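You operate a simulated robot arm through the tools that you are given. There is no shell and no other tool. Be economical: measure what you need, move in short steps, check, and stop when the job is done.

The job below is to be done with a simulated robot arm. You get a single attempt, and the scene is never put back.

JOB
Fetch the proof from the ink table top and set it on the folder there.

The check looks at the end state, three seconds after you hand in, the way a careful person would. Anything else that was tipped, shoved, dropped, spilled or broken makes it a failure.

ROBOT AND FRAMES
A 7-joint arm with a two-finger parallel gripper, fixed in place. Base frame: the origin is at the foot of the arm, x ahead of it, y to its left, z up; the work surface is at about z = 0.85. Lengths are in m, angles in degrees, forces in N, time in s.
With the tool pointing down near the work surface it reaches from about 0.3 to 0.7 m from the base axis. Its first joint turns from -66.0 to 66.0 degrees. Payload 1.57 kg.
Tool frame: the origin (TCP) lies between the finger pads and is the grasp point; the fingertips stand 0.03 m ahead of it; z points along the fingers, y is the line along which they close. The gripper opens to 0.11 m. The fingers are 0.024 m wide and 0.012 m thick; the gripper's body (0.048 by 0.112 m) begins 0.078 m behind the TCP.
Orientation is that of the tool frame in the base frame, as a unit quaternion [x, y, z, w]. With the fingers straight down and closing along the base's y, the tool's x points along the base's -x, its y along +y and its z along -z.

CONTROLS
- The arm moves only by the tool apply_moves. Its argument "targets" is a list of rows, each a list of 7 numbers: the gripper command, from -1 (fully open) to 1 (shut), values between in proportion, then the shift along the tool's x, y, z in cm, then the turn, a rotation vector about the tool's x, y, z in degrees. In form: [[gripper, dx, dy, dz, ax, ay, az], ...]. A call has 1 to 20 rows; each row is the pose to reach, as a shift and turn from the pose commanded when the call began, along the tool's axes at that moment. Rows are played at 5 a second. More than 0.05 m and 8.6 degrees between two rows, or a gripper value outside its range, and nothing of the call is played. Where a pose cannot be reached the arm comes as near as it can. A force on the tool above 40 N (or 10 N above the force at the start of the call, whichever is more), or a blocked arm, ends the call early, and 0.2 s more pass. The fingers move at their own pace (about 0.108 m/s each) and stop on an object; they squeeze with about 43 N. The grip force told is the motor's: it shows also when the fingers shut on nothing. Time passes only in rows, and 0.2 s behind the last, so rows that repeat a pose let the fingers close. The reply holds the time, the measured pose of the TCP, the force on the tool along the base axes, the opening and the grip force, in the units named above and with some noise, and new pictures: "show" is both (left out), scene, wrist or none.
- Cameras (640 x 400 px; columns grow to the right, rows downward): "scene" is fixed at [0.1711, -0.4121, 1.3815]; the picture's right is [0.61, -0.79, 0.00], its down [-0.60, -0.46, -0.66] and it looks along [0.52, 0.40, -0.75] (base axes); focal length 267 px, centre (320, 200). "wrist" rides on the gripper at [0.07, 0.016, -0.141] in the tool frame; the picture's right is [-0.23, 0.97, 0.00], its down [-0.86, -0.20, -0.48] and it looks along [-0.47, -0.11, 0.88] (tool axes); focal length 222 px, centre (320, 200). There is no depth. A picture from a camera that has moved, and an enlarged one, comes with that camera's place and axes in the base frame and with its lens.
- close_up(camera, box): a new picture of the part [left, top, right, bottom] of that camera's present view, enlarged. The clock stands still meanwhile.
- close_job(): hands the job in; it is judged then, once.

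Go step by step. Nothing tells you positions but the pictures and the camera data: compare them with the known pose of the tool, close in by small moves and look again before you grip or let go. The budget is 90 turns and 170 pictures, counting those below and the enlarged ones. Unless the task says otherwise, let go and move clear before handing in, and close with one line.

The tools are called after "Call:" as name(argument=value, ...) on one line, values as JSON. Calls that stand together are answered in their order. apply_moves: Moves the arm, as the interface text tells. Its arguments: {"type":"object","properties":{"targets":{"type":"array","items":{"type":"array","items":{"type":"number"}}},"show":{"type":"string","enum":["both","scene","wrist","none"]}},"required":["targets"]} The other tools are called the same way: close_up (camera, box) takes an enlarged picture of a part of a camera's view; close_job () hands the job in.

At the start:

```text
clock: 0.0
tcp_pos: [0.387, -0.1659, 1.1672]
orientation: [0.0, 1.0, 0.0, 0.0]
ft_force: [1.3, 0.2, 0.0]
grip_width: 0.11
grip_force: 0.1
```

scene: 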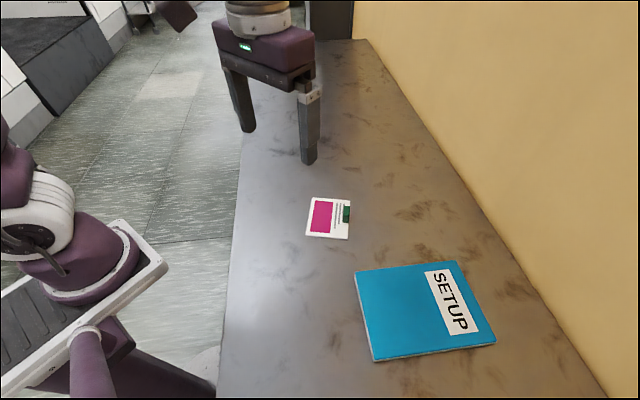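
wrist: 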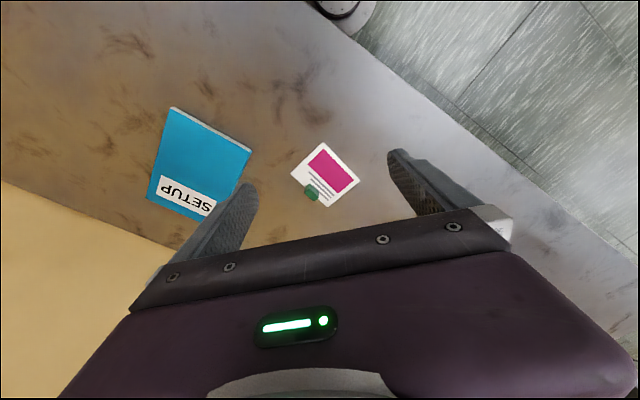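

I see a white card with a magenta block (the proof), which has a small green thing on it, and a blue SETUP folder nearby. I'll enlarge both before moving.

Call:
close_up(camera="scene", box=[280, 180, 376, 240])

Call:
close_up(camera="wrist", box=[270, 130, 382, 220])

Call:
close_up(camera="scene", box=[340, 250, 500, 370])

```text
6.67 times, centred on (328, 210) of scene
camera zoom: at [0.1711, -0.4121, 1.3815], right [0.61, -0.79, 0.0], down [-0.6, -0.46, -0.66], along [0.52, 0.4, -0.75], focal length 1782 px, centre (267, 133)
```

zoom: 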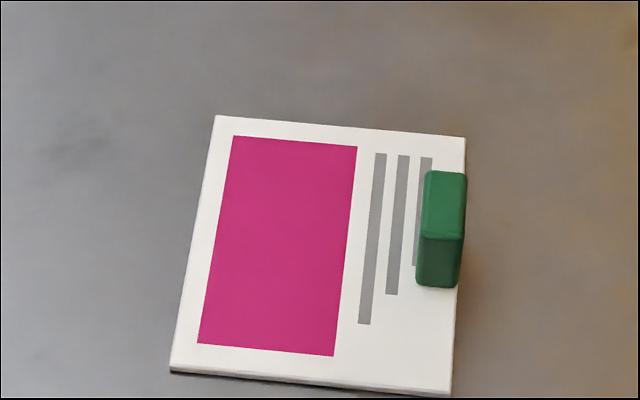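

```text
4.44 times, centred on (326, 175) of wrist
camera zoom: at [0.3171, -0.1481, 1.3071], right [0.23, 0.97, 0.0], down [0.86, -0.2, 0.48], along [0.47, -0.11, -0.88], focal length 987 px, centre (293, 311)
```

zoom: 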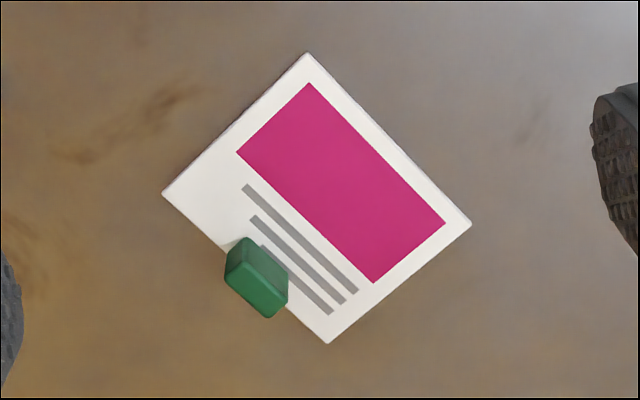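

```text
3.33 times, centred on (420, 310) of scene
camera zoom: at [0.1711, -0.4121, 1.3815], right [0.61, -0.79, 0.0], down [-0.6, -0.46, -0.66], along [0.52, 0.4, -0.75], focal length 891 px, centre (-13, -167)
```

zoom: 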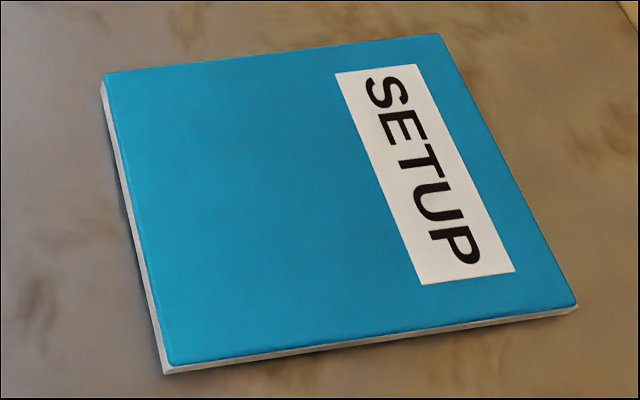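

The green block is a grip tab standing on the proof's edge, about 15 x 30 mm, with its centre near (0.526, -0.218) and its top near z = 0.884. It is turned about 31°. The folder is centred near (0.437, -0.45), turned about 45°. I'll go above the tab with the fingers set to close across its thin side.

Call:
apply_moves(targets=[[0, -1.74, -0.65, 2.09, 0, 0, -3.86], [0, -3.48, -1.3, 4.18, 0, 0, -7.72], [0, -5.23, -1.95, 6.26, 0, 0, -11.6], [0, -6.97, -2.6, 8.35, 0, 0, -15.45], [0, -8.71, -3.25, 10.44, 0, 0, -19.3], [0, -10.45, -3.9, 12.5, 0, 0, -23.2], [0, -12.2, -4.55, 14.6, 0, 0, -27.0], [0, -13.94, -5.2, 16.7, 0, 0, -30.9], [0, -13.94, -5.2, 16.7, 0, 0, -30.9], [0, -13.94, -5.2, 16.7, 0, 0, -30.9]])

```text
clock: 2.2
tcp_pos: [0.5283, -0.2154, 0.9988]
orientation: [-0.267, 0.964, -0.001, 0.0]
ft_force: [0.0, -0.5, -0.1]
grip_width: 0.055
grip_force: 0.0
camera wrist: at [0.4593, -0.2366, 1.1406], right [-0.31, 0.95, 0.0], down [0.84, 0.27, 0.48], along [0.46, 0.15, -0.88], focal length 222 px, centre (320, 200)
```

scene: 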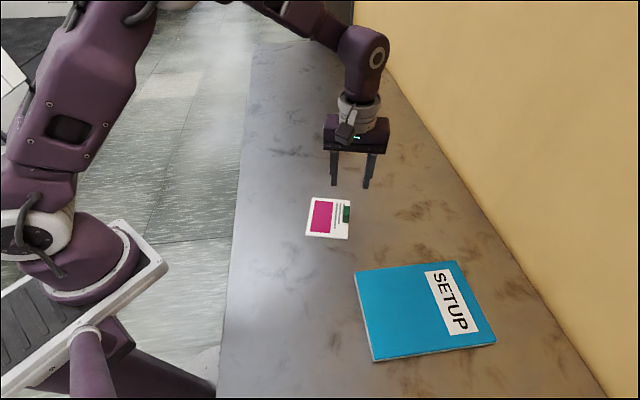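
wrist: 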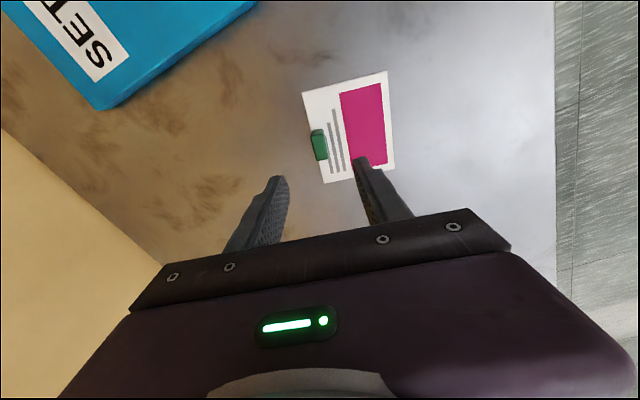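

The gripper is above the tab with the right yaw. I'll enlarge the wrist view to refine the tab's position.

Call:
close_up(camera="wrist", box=[280, 110, 360, 160])

```text
8.00 times, centred on (320, 135) of wrist
camera zoom: at [0.4593, -0.2366, 1.1406], right [-0.31, 0.95, 0.0], down [0.84, 0.27, 0.48], along [0.46, 0.15, -0.88], focal length 1777 px, centre (320, 720)
```

zoom: 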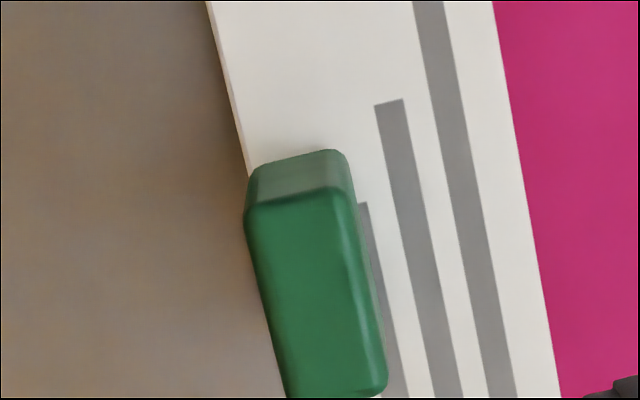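

The tab centre works out at about (0.5265, -0.2155), within 2 mm of the TCP. I'll go down partway and check.

Call:
apply_moves(targets=[[0, 0, 0, 2.5, 0, 0, 0], [0, 0.1, 0, 5, 0, 0, 0], [0, 0.15, 0, 7.5, 0, 0, 0], [0, 0.15, 0, 9.0, 0, 0, 0], [0, 0.15, 0, 9.0, 0, 0, 0]])

Call:
close_up(camera="scene", box=[290, 170, 402, 240])

```text
clock: 3.4
tcp_pos: [0.5241, -0.217, 0.9106]
orientation: [-0.267, 0.964, 0.0, -0.001]
ft_force: [0.2, -0.8, -0.7]
grip_width: 0.0551
grip_force: 0.0
camera wrist: at [0.4563, -0.2384, 1.0508], right [-0.31, 0.95, 0.0], down [0.84, 0.27, 0.48], along [0.46, 0.15, -0.88], focal length 222 px, centre (320, 200)
```

scene: 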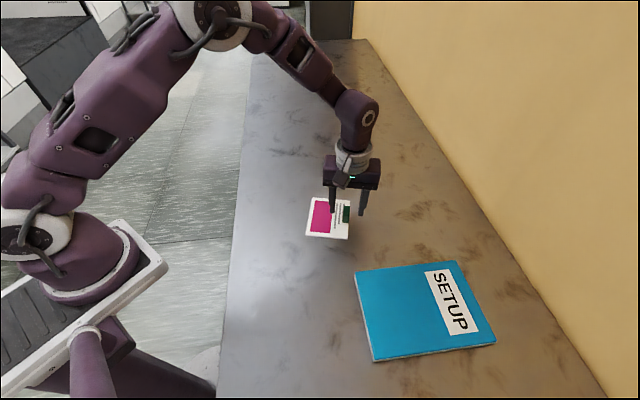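
wrist: 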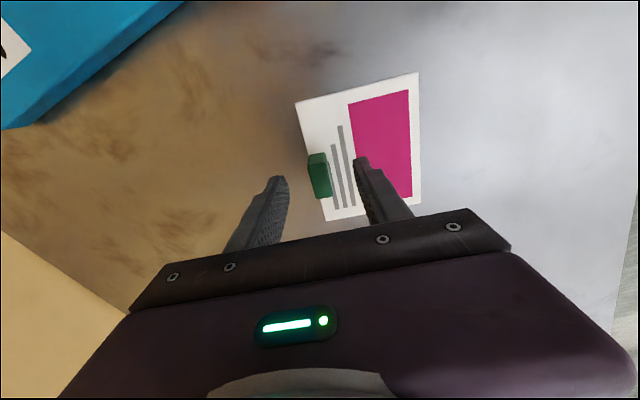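

```text
5.71 times, centred on (346, 205) of scene
camera zoom: at [0.1711, -0.4121, 1.3815], right [0.61, -0.79, 0.0], down [-0.6, -0.46, -0.66], along [0.52, 0.4, -0.75], focal length 1528 px, centre (171, 171)
```

zoom: 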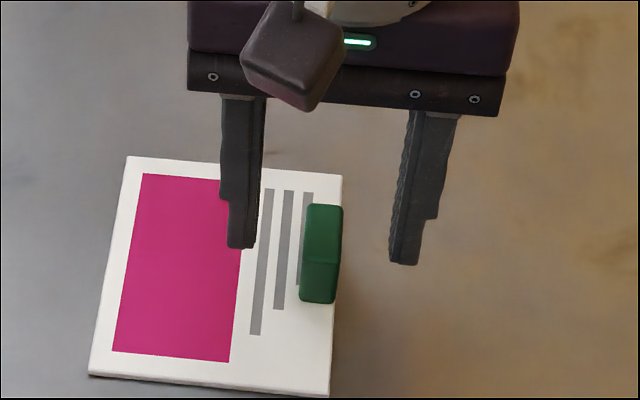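

The tab sits between the fingers. I'll lower them until the tips are just above the card and look again.

Call:
apply_moves(targets=[[0, -0.15, 0, 1.2, 0, 0, 0], [0, -0.15, 0, 2.0, 0, 0, 0], [0, -0.15, 0, 2.0, 0, 0, 0]])

Call:
close_up(camera="scene", box=[290, 170, 402, 240])

Call:
close_up(camera="wrist", box=[240, 120, 400, 220])

```text
clock: 4.2
tcp_pos: [0.5265, -0.2161, 0.8903]
orientation: [-0.266, 0.964, 0.0, 0.0]
ft_force: [0.6, -0.2, -0.1]
grip_width: 0.0551
grip_force: 0.0
camera wrist: at [0.4574, -0.2376, 1.0301], right [-0.31, 0.95, 0.0], down [0.84, 0.27, 0.48], along [0.46, 0.15, -0.88], focal length 222 px, centre (320, 200)
```

scene: 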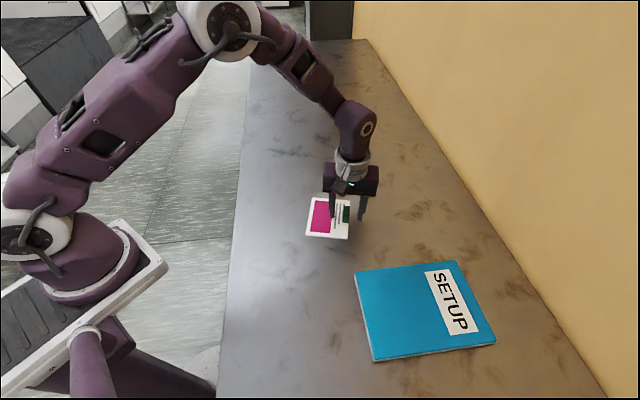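
wrist: 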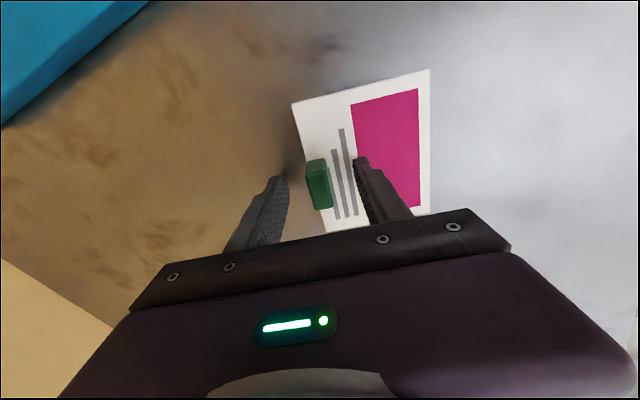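

```text
5.71 times, centred on (346, 205) of scene
camera zoom: at [0.1711, -0.4121, 1.3815], right [0.61, -0.79, 0.0], down [-0.6, -0.46, -0.66], along [0.52, 0.4, -0.75], focal length 1528 px, centre (171, 171)
```

zoom: 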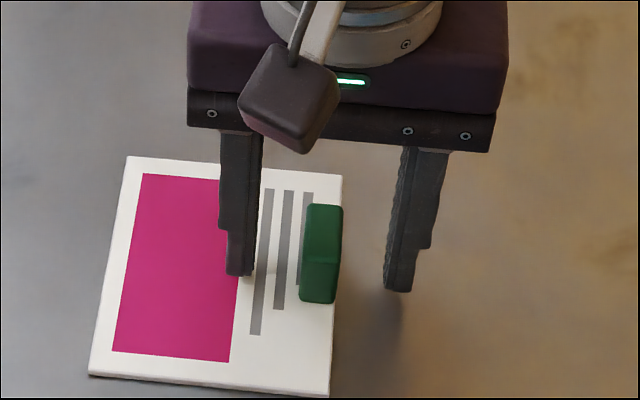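

```text
4.00 times, centred on (320, 170) of wrist
camera zoom: at [0.4574, -0.2376, 1.0301], right [-0.31, 0.95, 0.0], down [0.84, 0.27, 0.48], along [0.46, 0.15, -0.88], focal length 888 px, centre (320, 320)
```

zoom: 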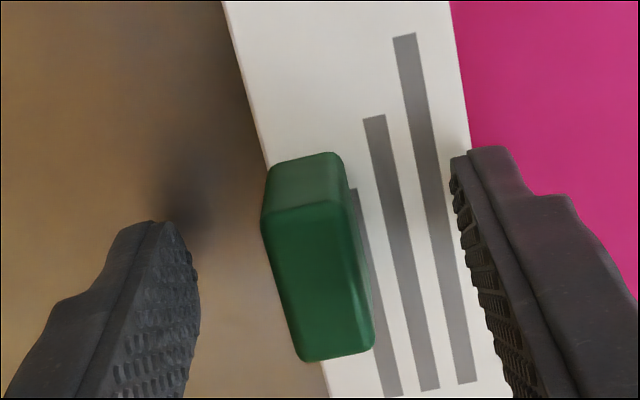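

Both fingers straddle the tab with clearance above the card. Closing now.

Call:
apply_moves(targets=[[0.5, 0, 0, 0, 0, 0, 0], [0.75, 0, 0, 0, 0, 0, 0], [1, 0, 0, 0, 0, 0, 0], [1, 0, 0, 0, 0, 0, 0], [1, 0, 0, 0, 0, 0, 0]])

Call:
close_up(camera="scene", box=[290, 170, 402, 240])

```text
clock: 5.4
tcp_pos: [0.5266, -0.216, 0.8899]
orientation: [-0.267, 0.964, 0.0, 0.001]
ft_force: [-0.3, -0.1, 0.4]
grip_width: 0.0147
grip_force: 30.6
camera wrist: at [0.4574, -0.2376, 1.0303], right [-0.31, 0.95, 0.0], down [0.84, 0.27, 0.48], along [0.46, 0.15, -0.88], focal length 222 px, centre (320, 200)
```

scene: 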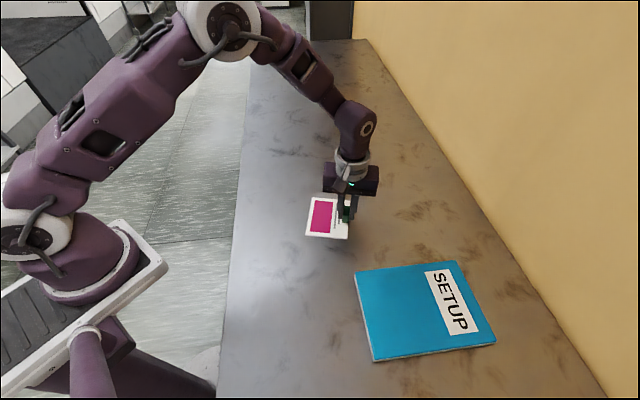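
wrist: 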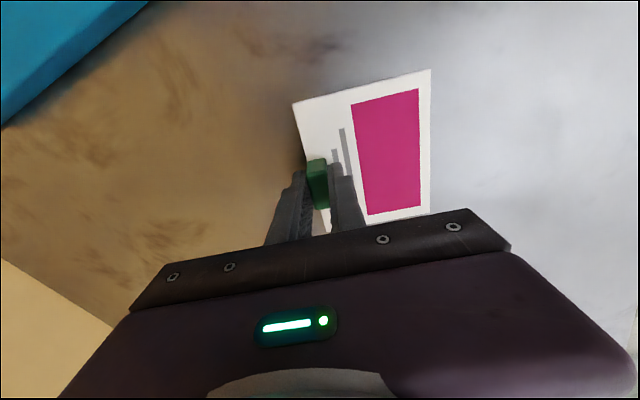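

```text
5.71 times, centred on (346, 205) of scene
camera zoom: at [0.1711, -0.4121, 1.3815], right [0.61, -0.79, 0.0], down [-0.6, -0.46, -0.66], along [0.52, 0.4, -0.75], focal length 1528 px, centre (171, 171)
```

zoom: 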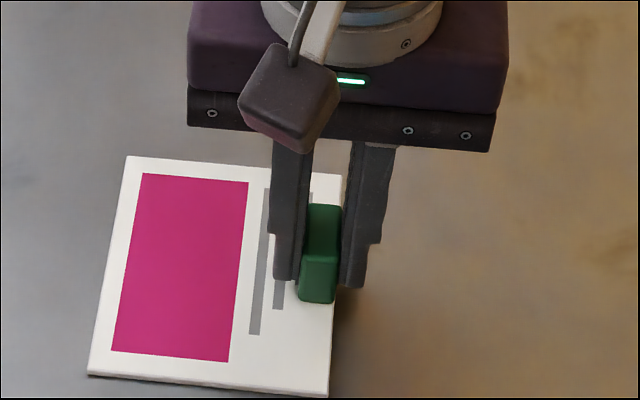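

The grip holds at 14.7 mm, which matches the tab's width. Lifting straight up.

Call:
apply_moves(targets=[[1, 0, 0, -1, 0, 0, 0], [1, 0, 0, -3, 0, 0, 0], [1, 0, 0, -5.5, 0, 0, 0], [1, 0, 0, -8, 0, 0, 0], [1, 0, 0, -8, 0, 0, 0]])

```text
clock: 6.6
tcp_pos: [0.5262, -0.2172, 0.9719]
orientation: [-0.266, 0.964, 0.0, -0.001]
ft_force: [0.1, 0.5, -0.3]
grip_width: 0.0147
grip_force: 30.4
camera wrist: at [0.458, -0.2387, 1.1117], right [-0.31, 0.95, 0.0], down [0.84, 0.27, 0.48], along [0.46, 0.15, -0.88], focal length 222 px, centre (320, 200)
```

scene: 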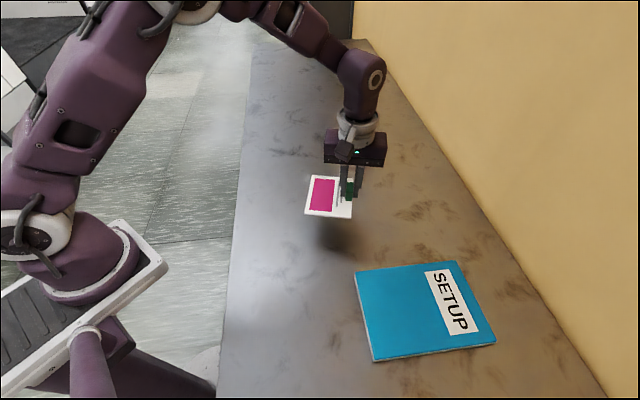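
wrist: 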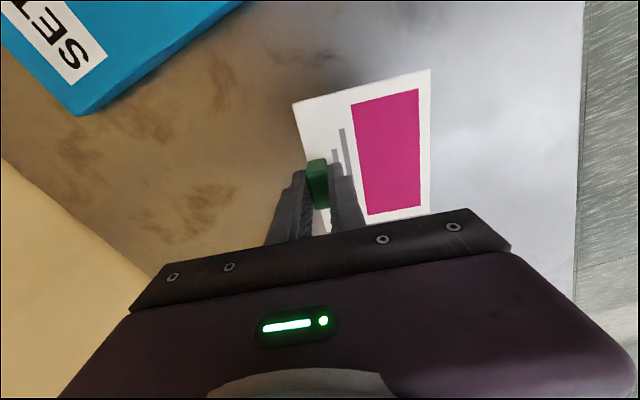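

The proof is held level. Next I'll carry it over the folder and turn it 14° to line up.

Call:
apply_moves(targets=[[1, 2.4, -2.19, 0, 0, 0, -1.75], [1, 4.81, -4.39, 0, 0, 0, -3.5], [1, 7.21, -6.58, 0, 0, 0, -5.25], [1, 9.62, -8.77, 0, 0, 0, -7], [1, 12.02, -10.96, 0, 0, 0, -8.75], [1, 14.42, -13.16, 0, 0, 0, -10.5], [1, 16.83, -15.35, 0, 0, 0, -12.25], [1, 19.23, -17.54, 0, 0, 0, -14], [1, 19.23, -17.54, 0, 0, 0, -14], [1, 19.23, -17.54, 0, 0, 0, -14]])

Call:
close_up(camera="scene", box=[320, 220, 512, 340])

```text
clock: 8.8
tcp_pos: [0.4523, -0.4656, 0.9697]
orientation: [-0.383, 0.924, 0.001, -0.001]
ft_force: [-0.1, -0.5, 0.1]
grip_width: 0.0147
grip_force: 30.9
camera wrist: at [0.3906, -0.5023, 1.1105], right [-0.53, 0.85, 0.0], down [0.75, 0.46, 0.48], along [0.41, 0.25, -0.88], focal length 222 px, centre (320, 200)
```

scene: 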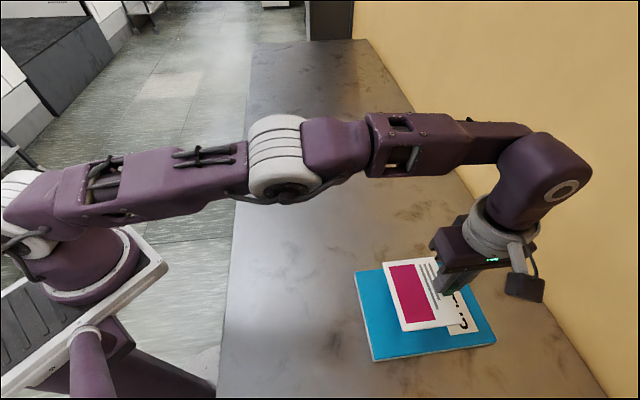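
wrist: 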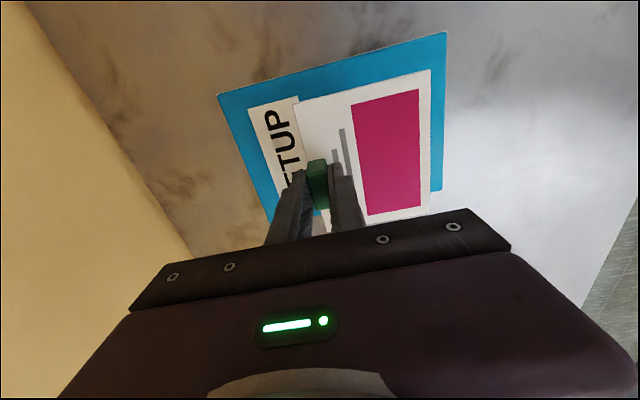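

```text
3.33 times, centred on (416, 280) of scene
camera zoom: at [0.1711, -0.4121, 1.3815], right [0.61, -0.79, 0.0], down [-0.6, -0.46, -0.66], along [0.52, 0.4, -0.75], focal length 891 px, centre (0, -67)
```

zoom: 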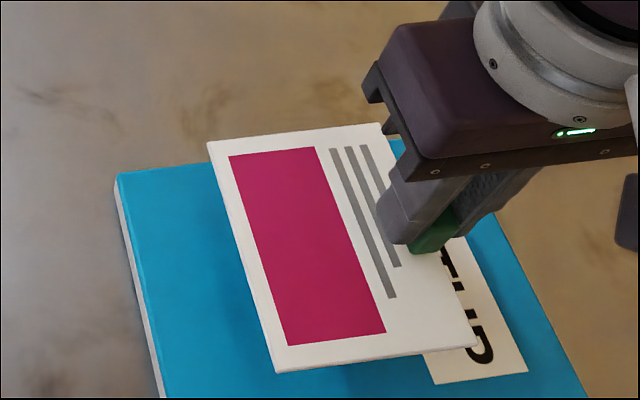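

The proof is aligned above the folder. I'll lower it to just above the surface and check.

Call:
apply_moves(targets=[[1, 0, 0, 2, 0, 0, 0], [1, 0, 0, 4, 0, 0, 0], [1, 0, 0, 5.5, 0, 0, 0], [1, 0, 0, 5.5, 0, 0, 0]])

Call:
close_up(camera="scene", box=[340, 240, 500, 340])

```text
clock: 9.8
tcp_pos: [0.4524, -0.4657, 0.9145]
orientation: [-0.383, 0.924, 0.0, 0.0]
ft_force: [0.0, -0.3, 0.2]
grip_width: 0.015
grip_force: 31.5
camera wrist: at [0.3912, -0.5029, 1.0553], right [-0.53, 0.85, 0.0], down [0.75, 0.46, 0.48], along [0.41, 0.25, -0.88], focal length 222 px, centre (320, 200)
```

scene: 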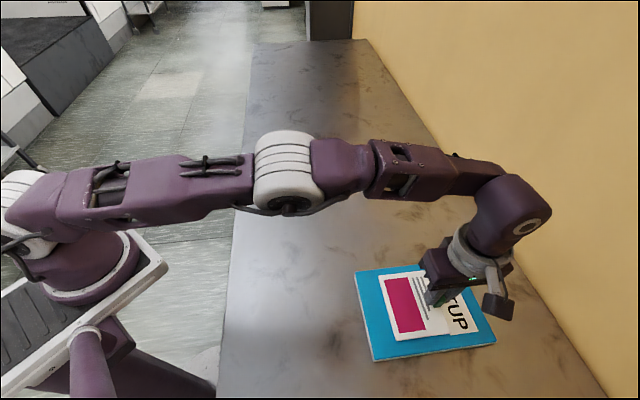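
wrist: 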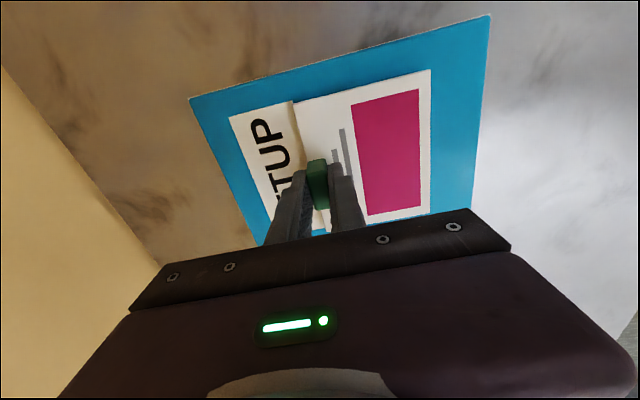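

```text
4.00 times, centred on (420, 290) of scene
camera zoom: at [0.1711, -0.4121, 1.3815], right [0.61, -0.79, 0.0], down [-0.6, -0.46, -0.66], along [0.52, 0.4, -0.75], focal length 1069 px, centre (-80, -160)
```

zoom: 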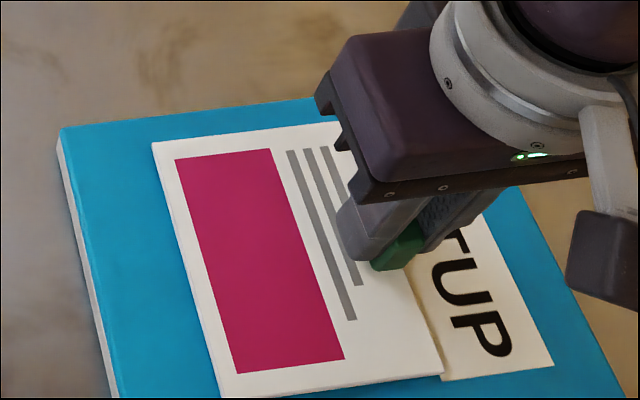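

The proof sits well inside the folder with a small gap beneath it. I'll lower in small steps while watching the force.

Call:
apply_moves(targets=[[1, 0, 0, 0.4, 0, 0, 0], [1, 0, 0, 0.8, 0, 0, 0], [1, 0, 0, 0.8, 0, 0, 0]], show="none")

Call:
close_up(camera="scene", box=[360, 260, 456, 345])

```text
clock: 10.6
tcp_pos: [0.4522, -0.4658, 0.9091]
orientation: [-0.381, 0.924, -0.002, 0.001]
ft_force: [-2.2, 3.2, 23.5]
grip_width: 0.0148
grip_force: 30.9
```

```text
4.71 times, centred on (408, 302) of scene
camera zoom: at [0.1707, -0.4116, 1.3817], right [0.61, -0.79, 0.0], down [-0.59, -0.46, -0.66], along [0.52, 0.4, -0.75], focal length 1258 px, centre (-94, -282)
```

zoom: 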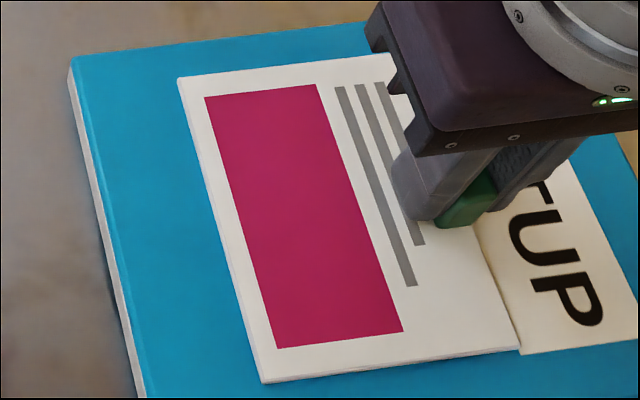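

It has made contact, at 23 N. I'll ease up to take off the pressure before opening.

Call:
apply_moves(targets=[[1, 0, 0, -0.22, 0, 0, 0], [1, 0, 0, -0.22, 0, 0, 0]], show="none")

```text
clock: 11.2
tcp_pos: [0.4519, -0.4659, 0.9079]
orientation: [-0.382, 0.924, 0.0, 0.0]
ft_force: [0.1, -1.6, 3.3]
grip_width: 0.0149
grip_force: 30.7
```

The load is down to 3 N. Opening the fingers partway.

Call:
apply_moves(targets=[[0.6, 0, 0, 0, 0, 0, 0], [0.3, 0, 0, 0, 0, 0, 0], [0.2, 0, 0, 0, 0, 0, 0], [0.2, 0, 0, 0, 0, 0, 0]])

Call:
close_up(camera="scene", box=[360, 260, 456, 345])

```text
clock: 12.2
tcp_pos: [0.4516, -0.4653, 0.9094]
orientation: [-0.382, 0.924, -0.001, 0.0]
ft_force: [0.3, 0.8, 0.1]
grip_width: 0.0442
grip_force: 0.2
camera wrist: at [0.3905, -0.5027, 1.0497], right [-0.53, 0.85, 0.0], down [0.75, 0.46, 0.48], along [0.41, 0.25, -0.88], focal length 222 px, centre (320, 200)
```

scene: 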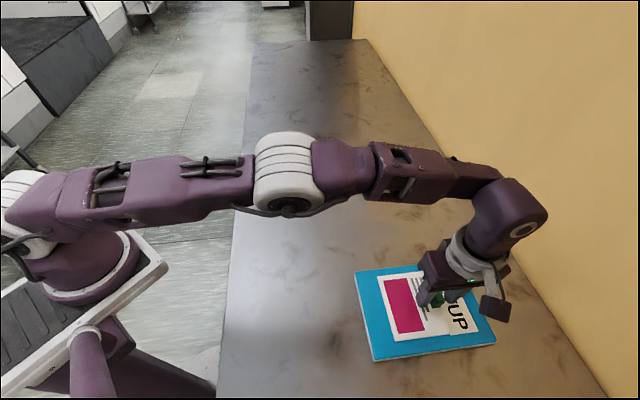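
wrist: 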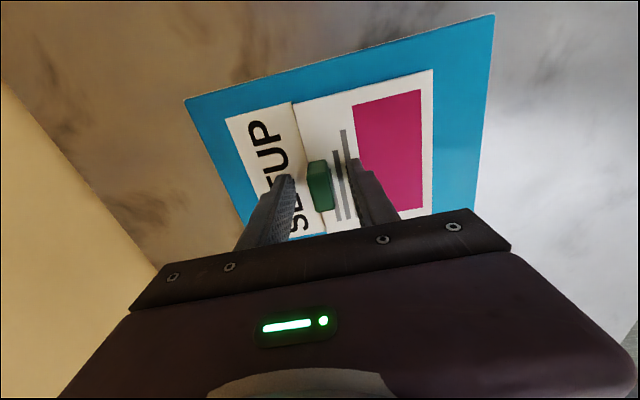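

```text
4.71 times, centred on (408, 302) of scene
camera zoom: at [0.1711, -0.4121, 1.3815], right [0.61, -0.79, 0.0], down [-0.6, -0.46, -0.66], along [0.52, 0.4, -0.75], focal length 1258 px, centre (-94, -282)
```

zoom: 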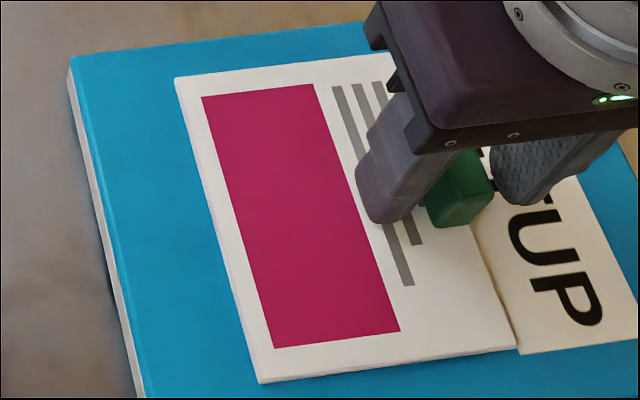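

The fingers are free of the tab and the proof lies on the folder. I'll go straight up and clear.

Call:
apply_moves(targets=[[0.2, 0, 0, -1, 0, 0, 0], [0.2, 0, 0, -3, 0, 0, 0], [0.2, 0, 0, -6, 0, 0, 0], [0.2, 0, 0, -10, 0, 0, 0], [0.2, 0, 0, -14, 0, 0, 0], [0.2, 0, 0, -16, 0, 0, 0], [0.2, 0, 0, -16, 0, 0, 0]])

Call:
close_up(camera="scene", box=[340, 240, 516, 370])

```text
clock: 13.8
tcp_pos: [0.4441, -0.4558, 1.0599]
orientation: [-0.383, 0.924, -0.001, 0.001]
ft_force: [0.3, -0.6, -1.0]
grip_width: 0.0439
grip_force: 0.1
out of reach, approached as far as the arm can: row 4, 5, 6, 7
camera wrist: at [0.3823, -0.4918, 1.2007], right [-0.53, 0.85, 0.0], down [0.75, 0.46, 0.48], along [0.41, 0.25, -0.88], focal length 222 px, centre (320, 200)
```

scene: 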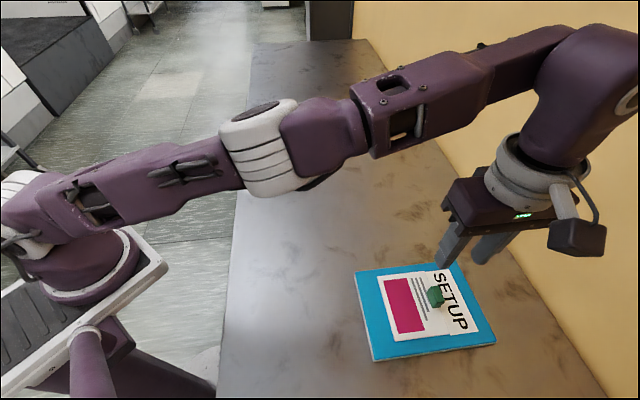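
wrist: 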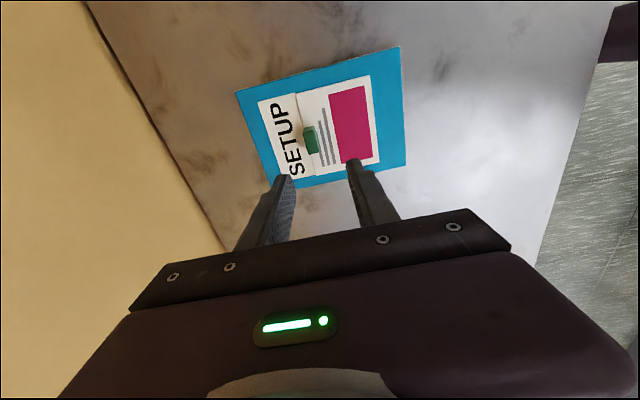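

```text
3.08 times, centred on (428, 305) of scene
camera zoom: at [0.1711, -0.4121, 1.3815], right [0.61, -0.79, 0.0], down [-0.6, -0.46, -0.66], along [0.52, 0.4, -0.75], focal length 822 px, centre (-12, -123)
```

zoom: 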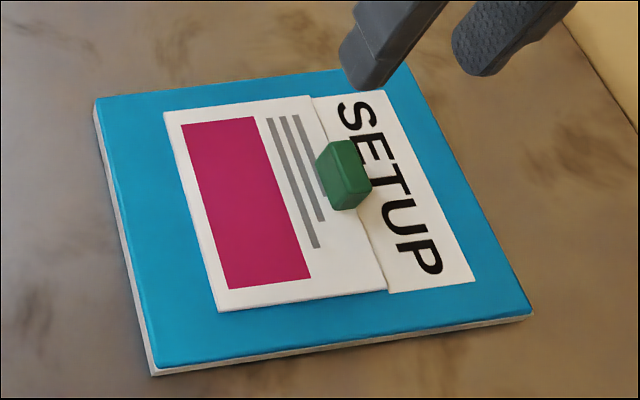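

The proof lies flat and square on the folder, the folder has not moved, and the gripper is clear. Handing in.

Call:
close_job()

```text
The job is handed in.
```

The proof is on the SETUP folder, released and lying flat, and nothing else was disturbed.
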